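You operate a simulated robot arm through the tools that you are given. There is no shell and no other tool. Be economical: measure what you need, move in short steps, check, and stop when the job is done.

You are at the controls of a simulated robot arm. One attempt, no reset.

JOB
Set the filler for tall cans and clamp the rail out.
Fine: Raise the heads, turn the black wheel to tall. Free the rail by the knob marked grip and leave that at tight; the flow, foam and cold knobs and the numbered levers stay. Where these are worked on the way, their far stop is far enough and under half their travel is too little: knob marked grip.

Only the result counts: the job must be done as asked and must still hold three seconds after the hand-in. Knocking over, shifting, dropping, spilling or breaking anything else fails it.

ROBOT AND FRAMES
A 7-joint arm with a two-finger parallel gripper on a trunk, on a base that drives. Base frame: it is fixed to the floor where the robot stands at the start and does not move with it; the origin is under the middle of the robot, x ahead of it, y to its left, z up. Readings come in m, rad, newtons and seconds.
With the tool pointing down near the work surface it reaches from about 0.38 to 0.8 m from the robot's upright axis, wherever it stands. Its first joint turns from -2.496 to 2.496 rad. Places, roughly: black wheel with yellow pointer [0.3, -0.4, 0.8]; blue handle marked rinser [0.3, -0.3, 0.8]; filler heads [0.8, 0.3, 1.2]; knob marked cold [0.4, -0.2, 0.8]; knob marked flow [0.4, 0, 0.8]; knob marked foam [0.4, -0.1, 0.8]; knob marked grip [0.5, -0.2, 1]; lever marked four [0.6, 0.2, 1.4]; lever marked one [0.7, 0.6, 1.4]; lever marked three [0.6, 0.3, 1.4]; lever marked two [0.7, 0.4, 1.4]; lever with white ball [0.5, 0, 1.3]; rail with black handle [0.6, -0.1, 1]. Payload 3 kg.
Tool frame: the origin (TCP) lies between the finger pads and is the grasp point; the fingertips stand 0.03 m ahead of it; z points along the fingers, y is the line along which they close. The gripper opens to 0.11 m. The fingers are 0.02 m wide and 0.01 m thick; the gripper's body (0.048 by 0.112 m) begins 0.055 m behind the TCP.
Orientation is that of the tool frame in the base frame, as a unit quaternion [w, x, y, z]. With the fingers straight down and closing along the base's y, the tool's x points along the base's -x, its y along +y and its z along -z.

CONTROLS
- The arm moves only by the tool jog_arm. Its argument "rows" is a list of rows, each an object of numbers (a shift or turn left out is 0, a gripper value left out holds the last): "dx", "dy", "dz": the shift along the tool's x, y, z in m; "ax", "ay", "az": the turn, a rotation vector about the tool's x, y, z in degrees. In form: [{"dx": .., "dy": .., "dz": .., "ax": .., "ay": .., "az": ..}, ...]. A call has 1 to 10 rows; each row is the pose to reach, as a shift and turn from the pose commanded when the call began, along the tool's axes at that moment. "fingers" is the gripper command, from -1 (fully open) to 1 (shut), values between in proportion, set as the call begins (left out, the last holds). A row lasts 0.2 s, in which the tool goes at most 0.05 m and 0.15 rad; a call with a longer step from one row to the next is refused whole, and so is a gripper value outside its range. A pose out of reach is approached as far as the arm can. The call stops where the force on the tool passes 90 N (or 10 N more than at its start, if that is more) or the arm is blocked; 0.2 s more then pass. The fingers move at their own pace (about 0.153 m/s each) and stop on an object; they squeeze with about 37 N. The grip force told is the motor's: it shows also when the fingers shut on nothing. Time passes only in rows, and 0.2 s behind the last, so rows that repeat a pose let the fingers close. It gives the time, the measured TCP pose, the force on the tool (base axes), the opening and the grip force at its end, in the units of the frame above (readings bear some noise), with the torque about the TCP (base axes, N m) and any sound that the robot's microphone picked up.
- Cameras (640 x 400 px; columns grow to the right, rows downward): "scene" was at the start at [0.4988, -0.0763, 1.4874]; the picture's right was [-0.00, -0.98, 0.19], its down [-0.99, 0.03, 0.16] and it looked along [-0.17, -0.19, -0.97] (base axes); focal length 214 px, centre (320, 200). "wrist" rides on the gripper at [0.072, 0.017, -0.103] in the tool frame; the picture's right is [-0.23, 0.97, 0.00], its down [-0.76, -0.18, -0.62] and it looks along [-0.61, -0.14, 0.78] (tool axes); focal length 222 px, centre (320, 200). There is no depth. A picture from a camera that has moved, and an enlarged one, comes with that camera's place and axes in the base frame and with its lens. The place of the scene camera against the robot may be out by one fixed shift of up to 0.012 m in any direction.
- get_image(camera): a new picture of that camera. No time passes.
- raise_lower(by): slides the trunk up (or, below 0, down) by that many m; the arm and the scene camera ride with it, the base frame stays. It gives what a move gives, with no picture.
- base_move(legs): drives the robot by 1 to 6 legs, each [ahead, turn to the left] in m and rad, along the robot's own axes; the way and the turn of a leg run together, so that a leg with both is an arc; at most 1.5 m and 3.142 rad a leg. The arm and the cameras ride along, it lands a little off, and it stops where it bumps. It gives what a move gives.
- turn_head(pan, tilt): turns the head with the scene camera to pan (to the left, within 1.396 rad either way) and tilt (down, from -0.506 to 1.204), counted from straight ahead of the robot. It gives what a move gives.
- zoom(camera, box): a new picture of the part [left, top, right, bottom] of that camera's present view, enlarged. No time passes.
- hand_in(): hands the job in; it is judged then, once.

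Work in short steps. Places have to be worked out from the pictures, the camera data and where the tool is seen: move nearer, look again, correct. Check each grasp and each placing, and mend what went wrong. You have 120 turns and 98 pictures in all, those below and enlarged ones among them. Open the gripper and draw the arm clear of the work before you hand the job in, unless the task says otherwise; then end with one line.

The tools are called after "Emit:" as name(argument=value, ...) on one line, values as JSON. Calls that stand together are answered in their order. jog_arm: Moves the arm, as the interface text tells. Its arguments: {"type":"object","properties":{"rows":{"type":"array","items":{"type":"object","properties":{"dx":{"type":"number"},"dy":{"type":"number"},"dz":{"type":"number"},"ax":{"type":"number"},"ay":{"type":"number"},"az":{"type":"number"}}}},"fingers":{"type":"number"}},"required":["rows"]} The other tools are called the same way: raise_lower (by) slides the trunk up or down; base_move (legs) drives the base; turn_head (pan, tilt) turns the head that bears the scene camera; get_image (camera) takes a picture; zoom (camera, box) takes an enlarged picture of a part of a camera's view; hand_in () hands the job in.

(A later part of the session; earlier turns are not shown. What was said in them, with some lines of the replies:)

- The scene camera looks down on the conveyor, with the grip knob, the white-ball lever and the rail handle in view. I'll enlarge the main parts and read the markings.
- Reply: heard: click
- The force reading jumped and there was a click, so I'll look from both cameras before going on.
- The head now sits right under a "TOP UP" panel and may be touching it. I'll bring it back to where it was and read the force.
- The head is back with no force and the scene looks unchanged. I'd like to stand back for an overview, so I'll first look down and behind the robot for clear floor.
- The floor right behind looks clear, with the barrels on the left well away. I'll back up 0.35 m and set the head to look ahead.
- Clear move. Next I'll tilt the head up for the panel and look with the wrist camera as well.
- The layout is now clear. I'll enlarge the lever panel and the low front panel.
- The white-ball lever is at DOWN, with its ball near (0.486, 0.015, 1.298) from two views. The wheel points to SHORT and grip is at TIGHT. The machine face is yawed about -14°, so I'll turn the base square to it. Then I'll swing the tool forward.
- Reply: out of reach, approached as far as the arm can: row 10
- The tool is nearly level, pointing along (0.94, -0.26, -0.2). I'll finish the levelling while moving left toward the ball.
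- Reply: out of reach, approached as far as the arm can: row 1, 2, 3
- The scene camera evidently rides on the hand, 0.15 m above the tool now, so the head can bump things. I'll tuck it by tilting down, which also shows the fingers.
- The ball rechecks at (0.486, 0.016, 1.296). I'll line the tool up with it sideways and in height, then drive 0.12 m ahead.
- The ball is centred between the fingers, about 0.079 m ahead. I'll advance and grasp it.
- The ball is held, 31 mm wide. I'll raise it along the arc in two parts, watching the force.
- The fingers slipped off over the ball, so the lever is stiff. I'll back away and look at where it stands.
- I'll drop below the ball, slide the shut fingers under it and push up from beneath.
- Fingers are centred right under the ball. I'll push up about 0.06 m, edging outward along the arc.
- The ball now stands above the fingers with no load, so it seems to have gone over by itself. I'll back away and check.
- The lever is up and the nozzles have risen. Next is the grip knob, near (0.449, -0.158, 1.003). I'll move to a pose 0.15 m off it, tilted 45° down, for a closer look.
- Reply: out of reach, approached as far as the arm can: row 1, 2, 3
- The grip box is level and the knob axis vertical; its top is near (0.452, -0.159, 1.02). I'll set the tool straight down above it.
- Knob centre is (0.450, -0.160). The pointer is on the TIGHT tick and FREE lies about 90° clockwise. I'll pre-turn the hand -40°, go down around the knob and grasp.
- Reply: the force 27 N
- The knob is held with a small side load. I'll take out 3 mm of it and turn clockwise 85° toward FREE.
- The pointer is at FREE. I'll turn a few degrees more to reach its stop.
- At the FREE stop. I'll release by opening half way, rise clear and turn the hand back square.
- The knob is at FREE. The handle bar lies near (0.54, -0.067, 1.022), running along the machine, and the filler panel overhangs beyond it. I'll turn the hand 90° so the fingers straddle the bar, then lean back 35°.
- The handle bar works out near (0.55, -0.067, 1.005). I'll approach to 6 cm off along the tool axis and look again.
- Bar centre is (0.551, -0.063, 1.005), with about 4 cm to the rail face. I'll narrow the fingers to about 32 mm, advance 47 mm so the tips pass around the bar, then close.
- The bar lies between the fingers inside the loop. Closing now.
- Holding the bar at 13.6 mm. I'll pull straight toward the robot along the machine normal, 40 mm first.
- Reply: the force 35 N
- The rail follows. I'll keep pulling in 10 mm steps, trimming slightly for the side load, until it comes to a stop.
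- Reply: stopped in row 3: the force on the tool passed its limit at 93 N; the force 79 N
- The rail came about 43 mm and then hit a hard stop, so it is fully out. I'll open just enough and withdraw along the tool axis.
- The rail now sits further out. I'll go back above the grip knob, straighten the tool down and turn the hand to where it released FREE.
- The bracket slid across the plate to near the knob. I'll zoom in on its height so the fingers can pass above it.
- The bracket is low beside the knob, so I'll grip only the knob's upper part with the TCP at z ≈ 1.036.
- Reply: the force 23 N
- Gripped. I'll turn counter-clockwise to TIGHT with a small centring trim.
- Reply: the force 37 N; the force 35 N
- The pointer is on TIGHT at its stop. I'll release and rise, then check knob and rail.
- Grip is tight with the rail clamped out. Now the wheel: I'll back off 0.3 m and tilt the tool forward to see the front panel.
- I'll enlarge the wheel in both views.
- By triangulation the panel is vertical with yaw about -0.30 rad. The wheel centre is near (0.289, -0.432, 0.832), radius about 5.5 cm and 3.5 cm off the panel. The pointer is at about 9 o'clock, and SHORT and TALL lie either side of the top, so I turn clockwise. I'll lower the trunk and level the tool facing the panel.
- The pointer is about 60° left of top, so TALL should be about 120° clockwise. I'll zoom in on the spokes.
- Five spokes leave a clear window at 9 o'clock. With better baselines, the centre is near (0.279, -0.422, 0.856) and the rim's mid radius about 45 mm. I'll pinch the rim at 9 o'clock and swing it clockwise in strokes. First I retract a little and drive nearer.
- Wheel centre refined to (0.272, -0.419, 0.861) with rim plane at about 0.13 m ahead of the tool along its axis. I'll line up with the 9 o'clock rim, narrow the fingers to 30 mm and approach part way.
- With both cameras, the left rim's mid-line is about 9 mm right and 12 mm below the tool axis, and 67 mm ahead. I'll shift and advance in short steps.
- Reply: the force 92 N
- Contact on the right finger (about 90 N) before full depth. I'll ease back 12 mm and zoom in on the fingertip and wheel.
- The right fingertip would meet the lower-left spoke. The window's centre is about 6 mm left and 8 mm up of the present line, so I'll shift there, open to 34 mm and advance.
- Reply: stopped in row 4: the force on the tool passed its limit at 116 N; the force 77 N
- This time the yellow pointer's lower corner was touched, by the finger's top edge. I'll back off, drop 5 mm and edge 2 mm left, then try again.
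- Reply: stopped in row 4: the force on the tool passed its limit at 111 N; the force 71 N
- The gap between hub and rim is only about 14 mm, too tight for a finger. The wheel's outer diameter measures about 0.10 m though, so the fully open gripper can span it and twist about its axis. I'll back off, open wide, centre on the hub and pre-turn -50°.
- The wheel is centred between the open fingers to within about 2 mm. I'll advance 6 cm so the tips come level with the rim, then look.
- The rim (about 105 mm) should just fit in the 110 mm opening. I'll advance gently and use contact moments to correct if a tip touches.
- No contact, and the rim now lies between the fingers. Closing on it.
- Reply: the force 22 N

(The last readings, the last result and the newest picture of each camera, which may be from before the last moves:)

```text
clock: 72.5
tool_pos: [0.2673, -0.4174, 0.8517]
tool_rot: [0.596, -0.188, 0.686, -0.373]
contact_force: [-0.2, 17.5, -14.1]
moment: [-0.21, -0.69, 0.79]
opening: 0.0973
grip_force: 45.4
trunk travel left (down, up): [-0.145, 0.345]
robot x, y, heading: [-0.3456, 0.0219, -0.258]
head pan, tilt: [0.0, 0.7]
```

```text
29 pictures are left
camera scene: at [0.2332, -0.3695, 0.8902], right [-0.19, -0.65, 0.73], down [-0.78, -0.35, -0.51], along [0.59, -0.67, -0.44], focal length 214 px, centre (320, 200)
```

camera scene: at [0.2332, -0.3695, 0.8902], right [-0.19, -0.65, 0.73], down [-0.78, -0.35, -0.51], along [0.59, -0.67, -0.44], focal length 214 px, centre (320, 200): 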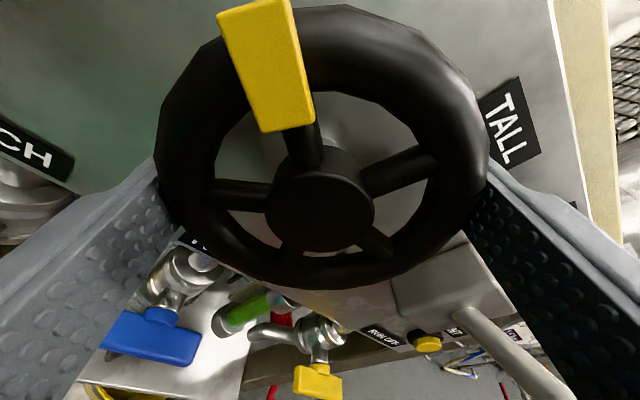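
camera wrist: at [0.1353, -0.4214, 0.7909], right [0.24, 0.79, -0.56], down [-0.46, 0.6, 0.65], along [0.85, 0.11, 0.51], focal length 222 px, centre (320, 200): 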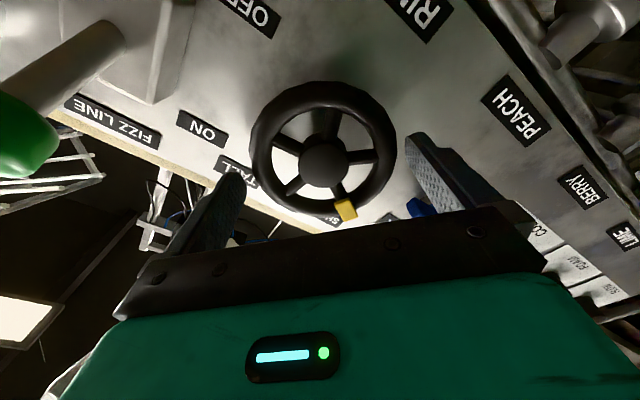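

Held at 97 mm. I'll turn 40° clockwise first and check that the wheel follows.

Emit:
jog_arm(rows=[{"dy": 0.002, "az": 8}, {"dy": 0.002, "az": 16}, {"dy": 0.002, "az": 24}, {"dy": 0.002, "az": 32}, {"dy": 0.002, "az": 40}])

Emit:
get_image(camera="scene")

```text
clock: 73.7
tool_pos: [0.2672, -0.4173, 0.8511]
tool_rot: [0.689, 0.062, 0.707, -0.148]
contact_force: [6.3, -3.4, 8.5]
moment: [-0.21, -0.44, 0.11]
opening: 0.0969
grip_force: 45.1
trunk travel left (down, up): [-0.145, 0.345]
robot x, y, heading: [-0.3444, 0.0231, -0.261]
head pan, tilt: [0.0, 0.7]
```

```text
28 pictures are left
camera scene: at [0.2247, -0.3967, 0.9048], right [-0.29, -0.95, 0.12], down [-0.65, 0.1, -0.75], along [0.7, -0.3, -0.64], focal length 214 px, centre (320, 200)
```

scene: 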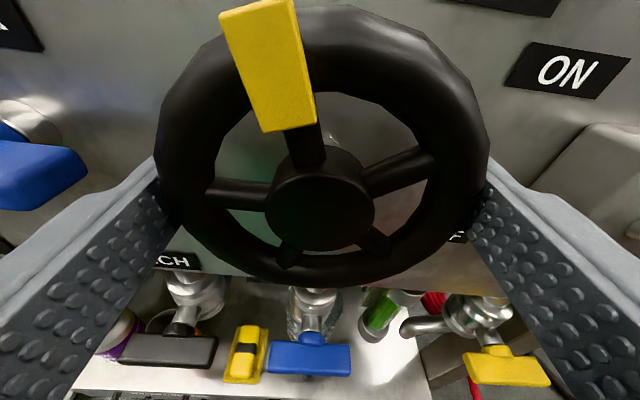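

The wheel follows. Another 40° clockwise.

Emit:
jog_arm(rows=[{"az": 8}, {"az": 16}, {"az": 24}, {"az": 32}, {"az": 38}])

Emit:
get_image(camera="scene")

```text
clock: 74.9
tool_pos: [0.2659, -0.4168, 0.8504]
tool_rot: [0.699, 0.289, 0.649, 0.083]
contact_force: [13.8, -23.5, 14.0]
moment: [-0.16, -0.38, -0.65]
opening: 0.0972
grip_force: 44.8
trunk travel left (down, up): [-0.145, 0.345]
robot x, y, heading: [-0.3447, 0.02, -0.257]
head pan, tilt: [0.0, 0.7]
```

```text
27 pictures are left
camera scene: at [0.2154, -0.4249, 0.8981], right [-0.26, -0.82, -0.51], down [-0.5, 0.57, -0.65], along [0.82, 0.09, -0.56], focal length 214 px, centre (320, 200)
```

scene: 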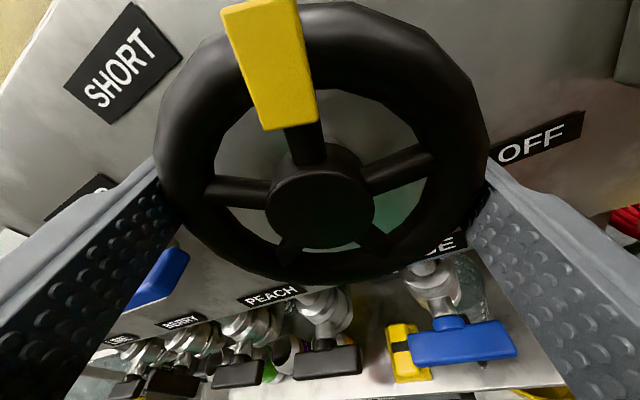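

The pointer is now about 18° past top. I'll open in place, swing the open hand back 70° around the rim, and re-grip.

Emit:
jog_arm(rows=[{}, {}], fingers=-1)

Emit:
jog_arm(rows=[{"az": -8}, {"az": -16}, {"az": -24}, {"az": -32}, {"az": -40}, {"az": -48}, {"az": -56}, {"az": -64}, {"az": -70}])

Emit:
get_image(camera="scene")

```text
clock: 75.5
tool_pos: [0.2671, -0.4154, 0.8507]
tool_rot: [0.699, 0.287, 0.65, 0.086]
contact_force: [0.3, -0.6, 0.9]
moment: [0.01, -0.02, -0.01]
opening: 0.11
grip_force: 0.0
trunk travel left (down, up): [-0.145, 0.345]
robot x, y, heading: [-0.349, 0.0208, -0.266]
head pan, tilt: [0.0, 0.7]
```

```text
clock: 77.5
tool_pos: [0.266, -0.4172, 0.8513]
tool_rot: [0.621, -0.138, 0.696, -0.333]
contact_force: [0.1, -0.1, 0.3]
moment: [0.01, 0.0, 0.01]
opening: 0.11
grip_force: 0.0
trunk travel left (down, up): [-0.145, 0.345]
robot x, y, heading: [-0.345, 0.0222, -0.258]
head pan, tilt: [0.0, 0.7]
```

```text
26 pictures are left
camera scene: at [0.2309, -0.373, 0.8946], right [-0.22, -0.74, 0.63], down [-0.76, -0.28, -0.59], along [0.61, -0.61, -0.5], focal length 214 px, centre (320, 200)
```

scene: 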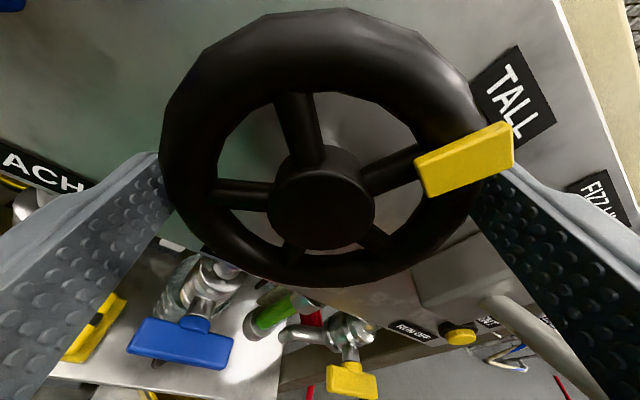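

The pointer stands clear of the right finger. I'll grip again and turn on toward TALL.

Emit:
jog_arm(rows=[{}, {}, {}], fingers=1)

Emit:
jog_arm(rows=[{"az": 8}, {"az": 16}, {"az": 24}, {"az": 32}, {"az": 40}])

Emit:
get_image(camera="scene")

```text
clock: 78.3
tool_pos: [0.2669, -0.4164, 0.8517]
tool_rot: [0.622, -0.137, 0.696, -0.333]
contact_force: [1.7, -2.2, 1.9]
moment: [-0.23, -0.68, -0.61]
opening: 0.0976
grip_force: 44.9
trunk travel left (down, up): [-0.145, 0.345]
robot x, y, heading: [-0.3469, 0.0217, -0.261]
head pan, tilt: [0.0, 0.7]
```

```text
clock: 79.5
tool_pos: [0.2662, -0.4168, 0.8503]
tool_rot: [0.698, 0.111, 0.7, -0.099]
contact_force: [6.3, -7.0, 15.1]
moment: [-0.33, -0.97, -1.08]
opening: 0.0972
grip_force: 44.6
trunk travel left (down, up): [-0.145, 0.345]
robot x, y, heading: [-0.3499, 0.0197, -0.259]
head pan, tilt: [0.0, 0.7]
```

```text
25 pictures are left
camera scene: at [0.2216, -0.4026, 0.9046], right [-0.29, -0.96, -0.02], down [-0.62, 0.2, -0.76], along [0.73, -0.21, -0.65], focal length 214 px, centre (320, 200)
```

scene: 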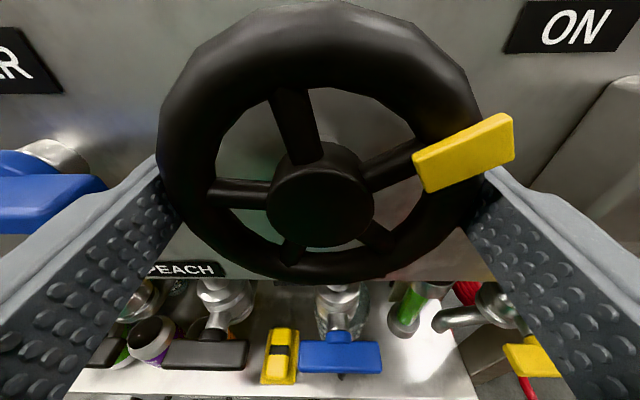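

The pointer is near +58°, the mirror of where SHORT was. I'll turn a bit more to feel for the stop.

Emit:
jog_arm(rows=[{"az": 5}, {"az": 10}])

Emit:
get_image(camera="scene")

```text
clock: 80.1
tool_pos: [0.2669, -0.4168, 0.8488]
tool_rot: [0.703, 0.171, 0.69, -0.037]
contact_force: [-7.3, -7.9, -0.4]
moment: [-1.84, 0.57, -0.75]
opening: 0.0983
grip_force: 44.9
trunk travel left (down, up): [-0.145, 0.345]
robot x, y, heading: [-0.3456, 0.0256, -0.26]
head pan, tilt: [0.0, 0.7]
```

```text
24 pictures are left
camera scene: at [0.2197, -0.4101, 0.9021], right [-0.29, -0.94, -0.19], down [-0.58, 0.33, -0.74], along [0.76, -0.11, -0.64], focal length 214 px, centre (320, 200)
```

scene: 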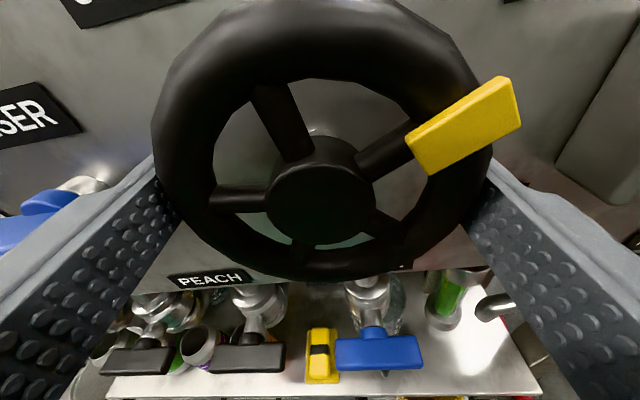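

The wheel held against about 2 N·m while the hand slipped, so it is at the TALL stop. I'll release and back straight off.

Emit:
jog_arm(rows=[{}, {}, {"dz": -0.02}, {"dz": -0.06}, {"dz": -0.1}, {"dz": -0.13}], fingers=-1)

Emit:
base_move(legs=[[-0.25, 0]])

Emit:
get_image(camera="scene")

```text
clock: 81.5
tool_pos: [0.1415, -0.3758, 0.8488]
tool_rot: [0.703, 0.17, 0.689, -0.038]
contact_force: [0.2, 0.2, 1.0]
moment: [0.03, 0.01, 0.0]
opening: 0.1099
grip_force: 0.0
trunk travel left (down, up): [-0.145, 0.345]
robot x, y, heading: [-0.3479, 0.0212, -0.262]
head pan, tilt: [0.0, 0.7]
```

```text
clock: 83.3
tool_pos: [-0.0907, -0.3165, 0.849]
tool_rot: [0.703, 0.171, 0.689, -0.04]
contact_force: [0.9, 0.6, 0.6]
moment: [0.03, 0.01, -0.01]
opening: 0.1101
grip_force: 0.1
trunk travel left (down, up): [-0.145, 0.345]
robot x, y, heading: [-0.5787, 0.0814, -0.261]
head pan, tilt: [0.0, 0.7]
```

```text
23 pictures are left
camera scene: at [-0.1377, -0.3099, 0.9026], right [-0.29, -0.94, -0.19], down [-0.58, 0.33, -0.75], along [0.76, -0.11, -0.64], focal length 214 px, centre (320, 200)
```

scene: 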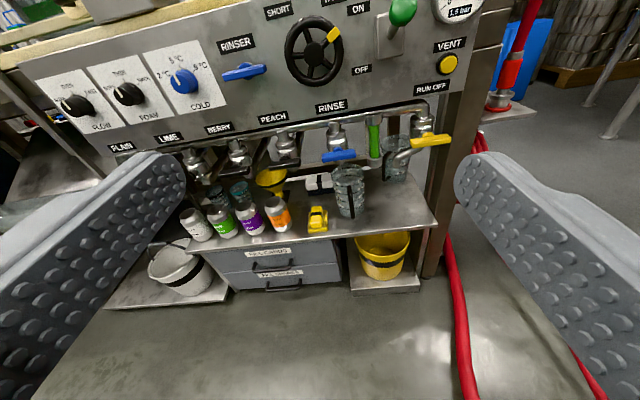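

The wheel points to TALL and the other knobs look untouched. I'll raise the trunk and check the lever, rail and grip once more.

Emit:
raise_lower(by=0.33)

Emit:
turn_head(pan=0.1, tilt=0.25)

Emit:
get_image(camera="scene")

```text
clock: 86.5
tool_pos: [-0.0913, -0.3166, 1.179]
tool_rot: [0.703, 0.17, 0.689, -0.039]
contact_force: [-0.5, 0.1, -0.6]
moment: [0.0, 0.03, 0.0]
opening: 0.1097
grip_force: 0.1
trunk travel left (down, up): [-0.475, 0.015]
robot x, y, heading: [-0.5787, 0.0825, -0.257]
head pan, tilt: [0.0, 0.7]
```

```text
clock: 87.4
tool_pos: [-0.0904, -0.3172, 1.1796]
tool_rot: [0.703, 0.171, 0.689, -0.039]
contact_force: [0.0, -0.7, -0.1]
moment: [0.01, -0.02, 0.02]
opening: 0.1101
grip_force: 0.0
trunk travel left (down, up): [-0.475, 0.015]
robot x, y, heading: [-0.5769, 0.085, -0.264]
head pan, tilt: [0.099, 0.25]
```

```text
22 pictures are left
camera scene: at [-0.1292, -0.3109, 1.2748], right [-0.19, -0.96, -0.19], down [-0.2, 0.22, -0.95], along [0.96, -0.15, -0.23], focal length 214 px, centre (320, 200)
```

scene: 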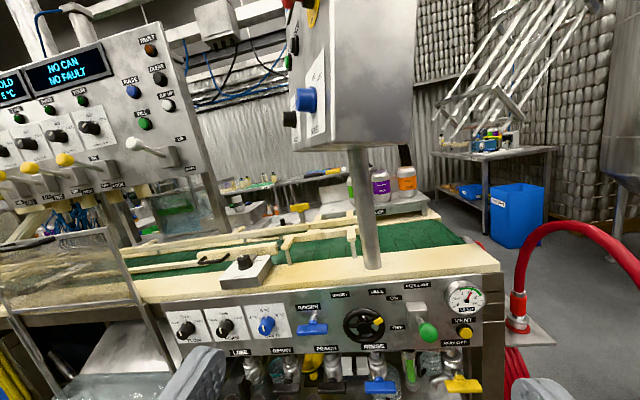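

Everything looks in order: NO FAULT on the display. I'll zoom in on the lever and on the grip and wheel area as a last check.

Emit:
zoom(camera="scene", box=[0, 30, 220, 250])

Emit:
zoom(camera="scene", box=[160, 220, 480, 380])

```text
1.82 times, centred on (110, 140) of scene
camera zoom: at [-0.1292, -0.3109, 1.2748], right [-0.19, -0.96, -0.19], down [-0.2, 0.22, -0.95], along [0.96, -0.15, -0.23], focal length 390 px, centre (702, 309)
```

zoom: 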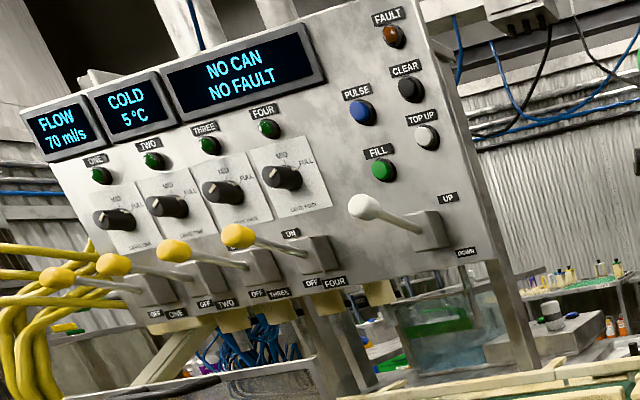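

```text
2.00 times, centred on (320, 300) of scene
camera zoom: at [-0.1292, -0.3109, 1.2748], right [-0.19, -0.96, -0.19], down [-0.2, 0.22, -0.95], along [0.96, -0.15, -0.23], focal length 429 px, centre (320, 0)
```

zoom: 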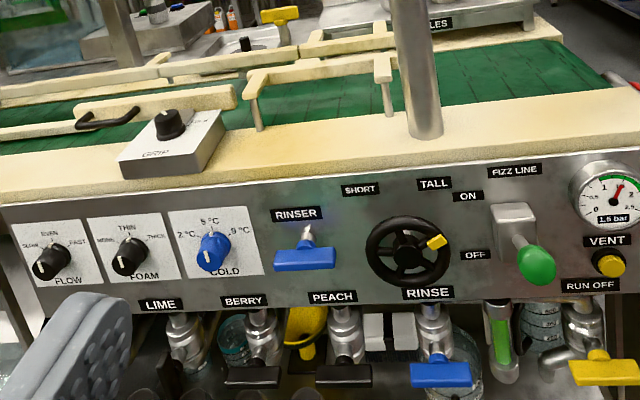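

The white-ball lever is up with the heads raised. The wheel is at TALL, and the rail is out with grip at TIGHT. The flow, foam and cold knobs and the numbered levers are unchanged. The gripper is open and clear, so I'll hand in.

Emit:
hand_in()

```text
The job is handed in.
```

The filler is set for tall cans: heads raised, black wheel at TALL, and the rail pulled out to its stop with grip back at TIGHT; early on, a head turn bumped the fill panel with a click, perhaps TOP UP, and the display read NO FAULT afterwards.
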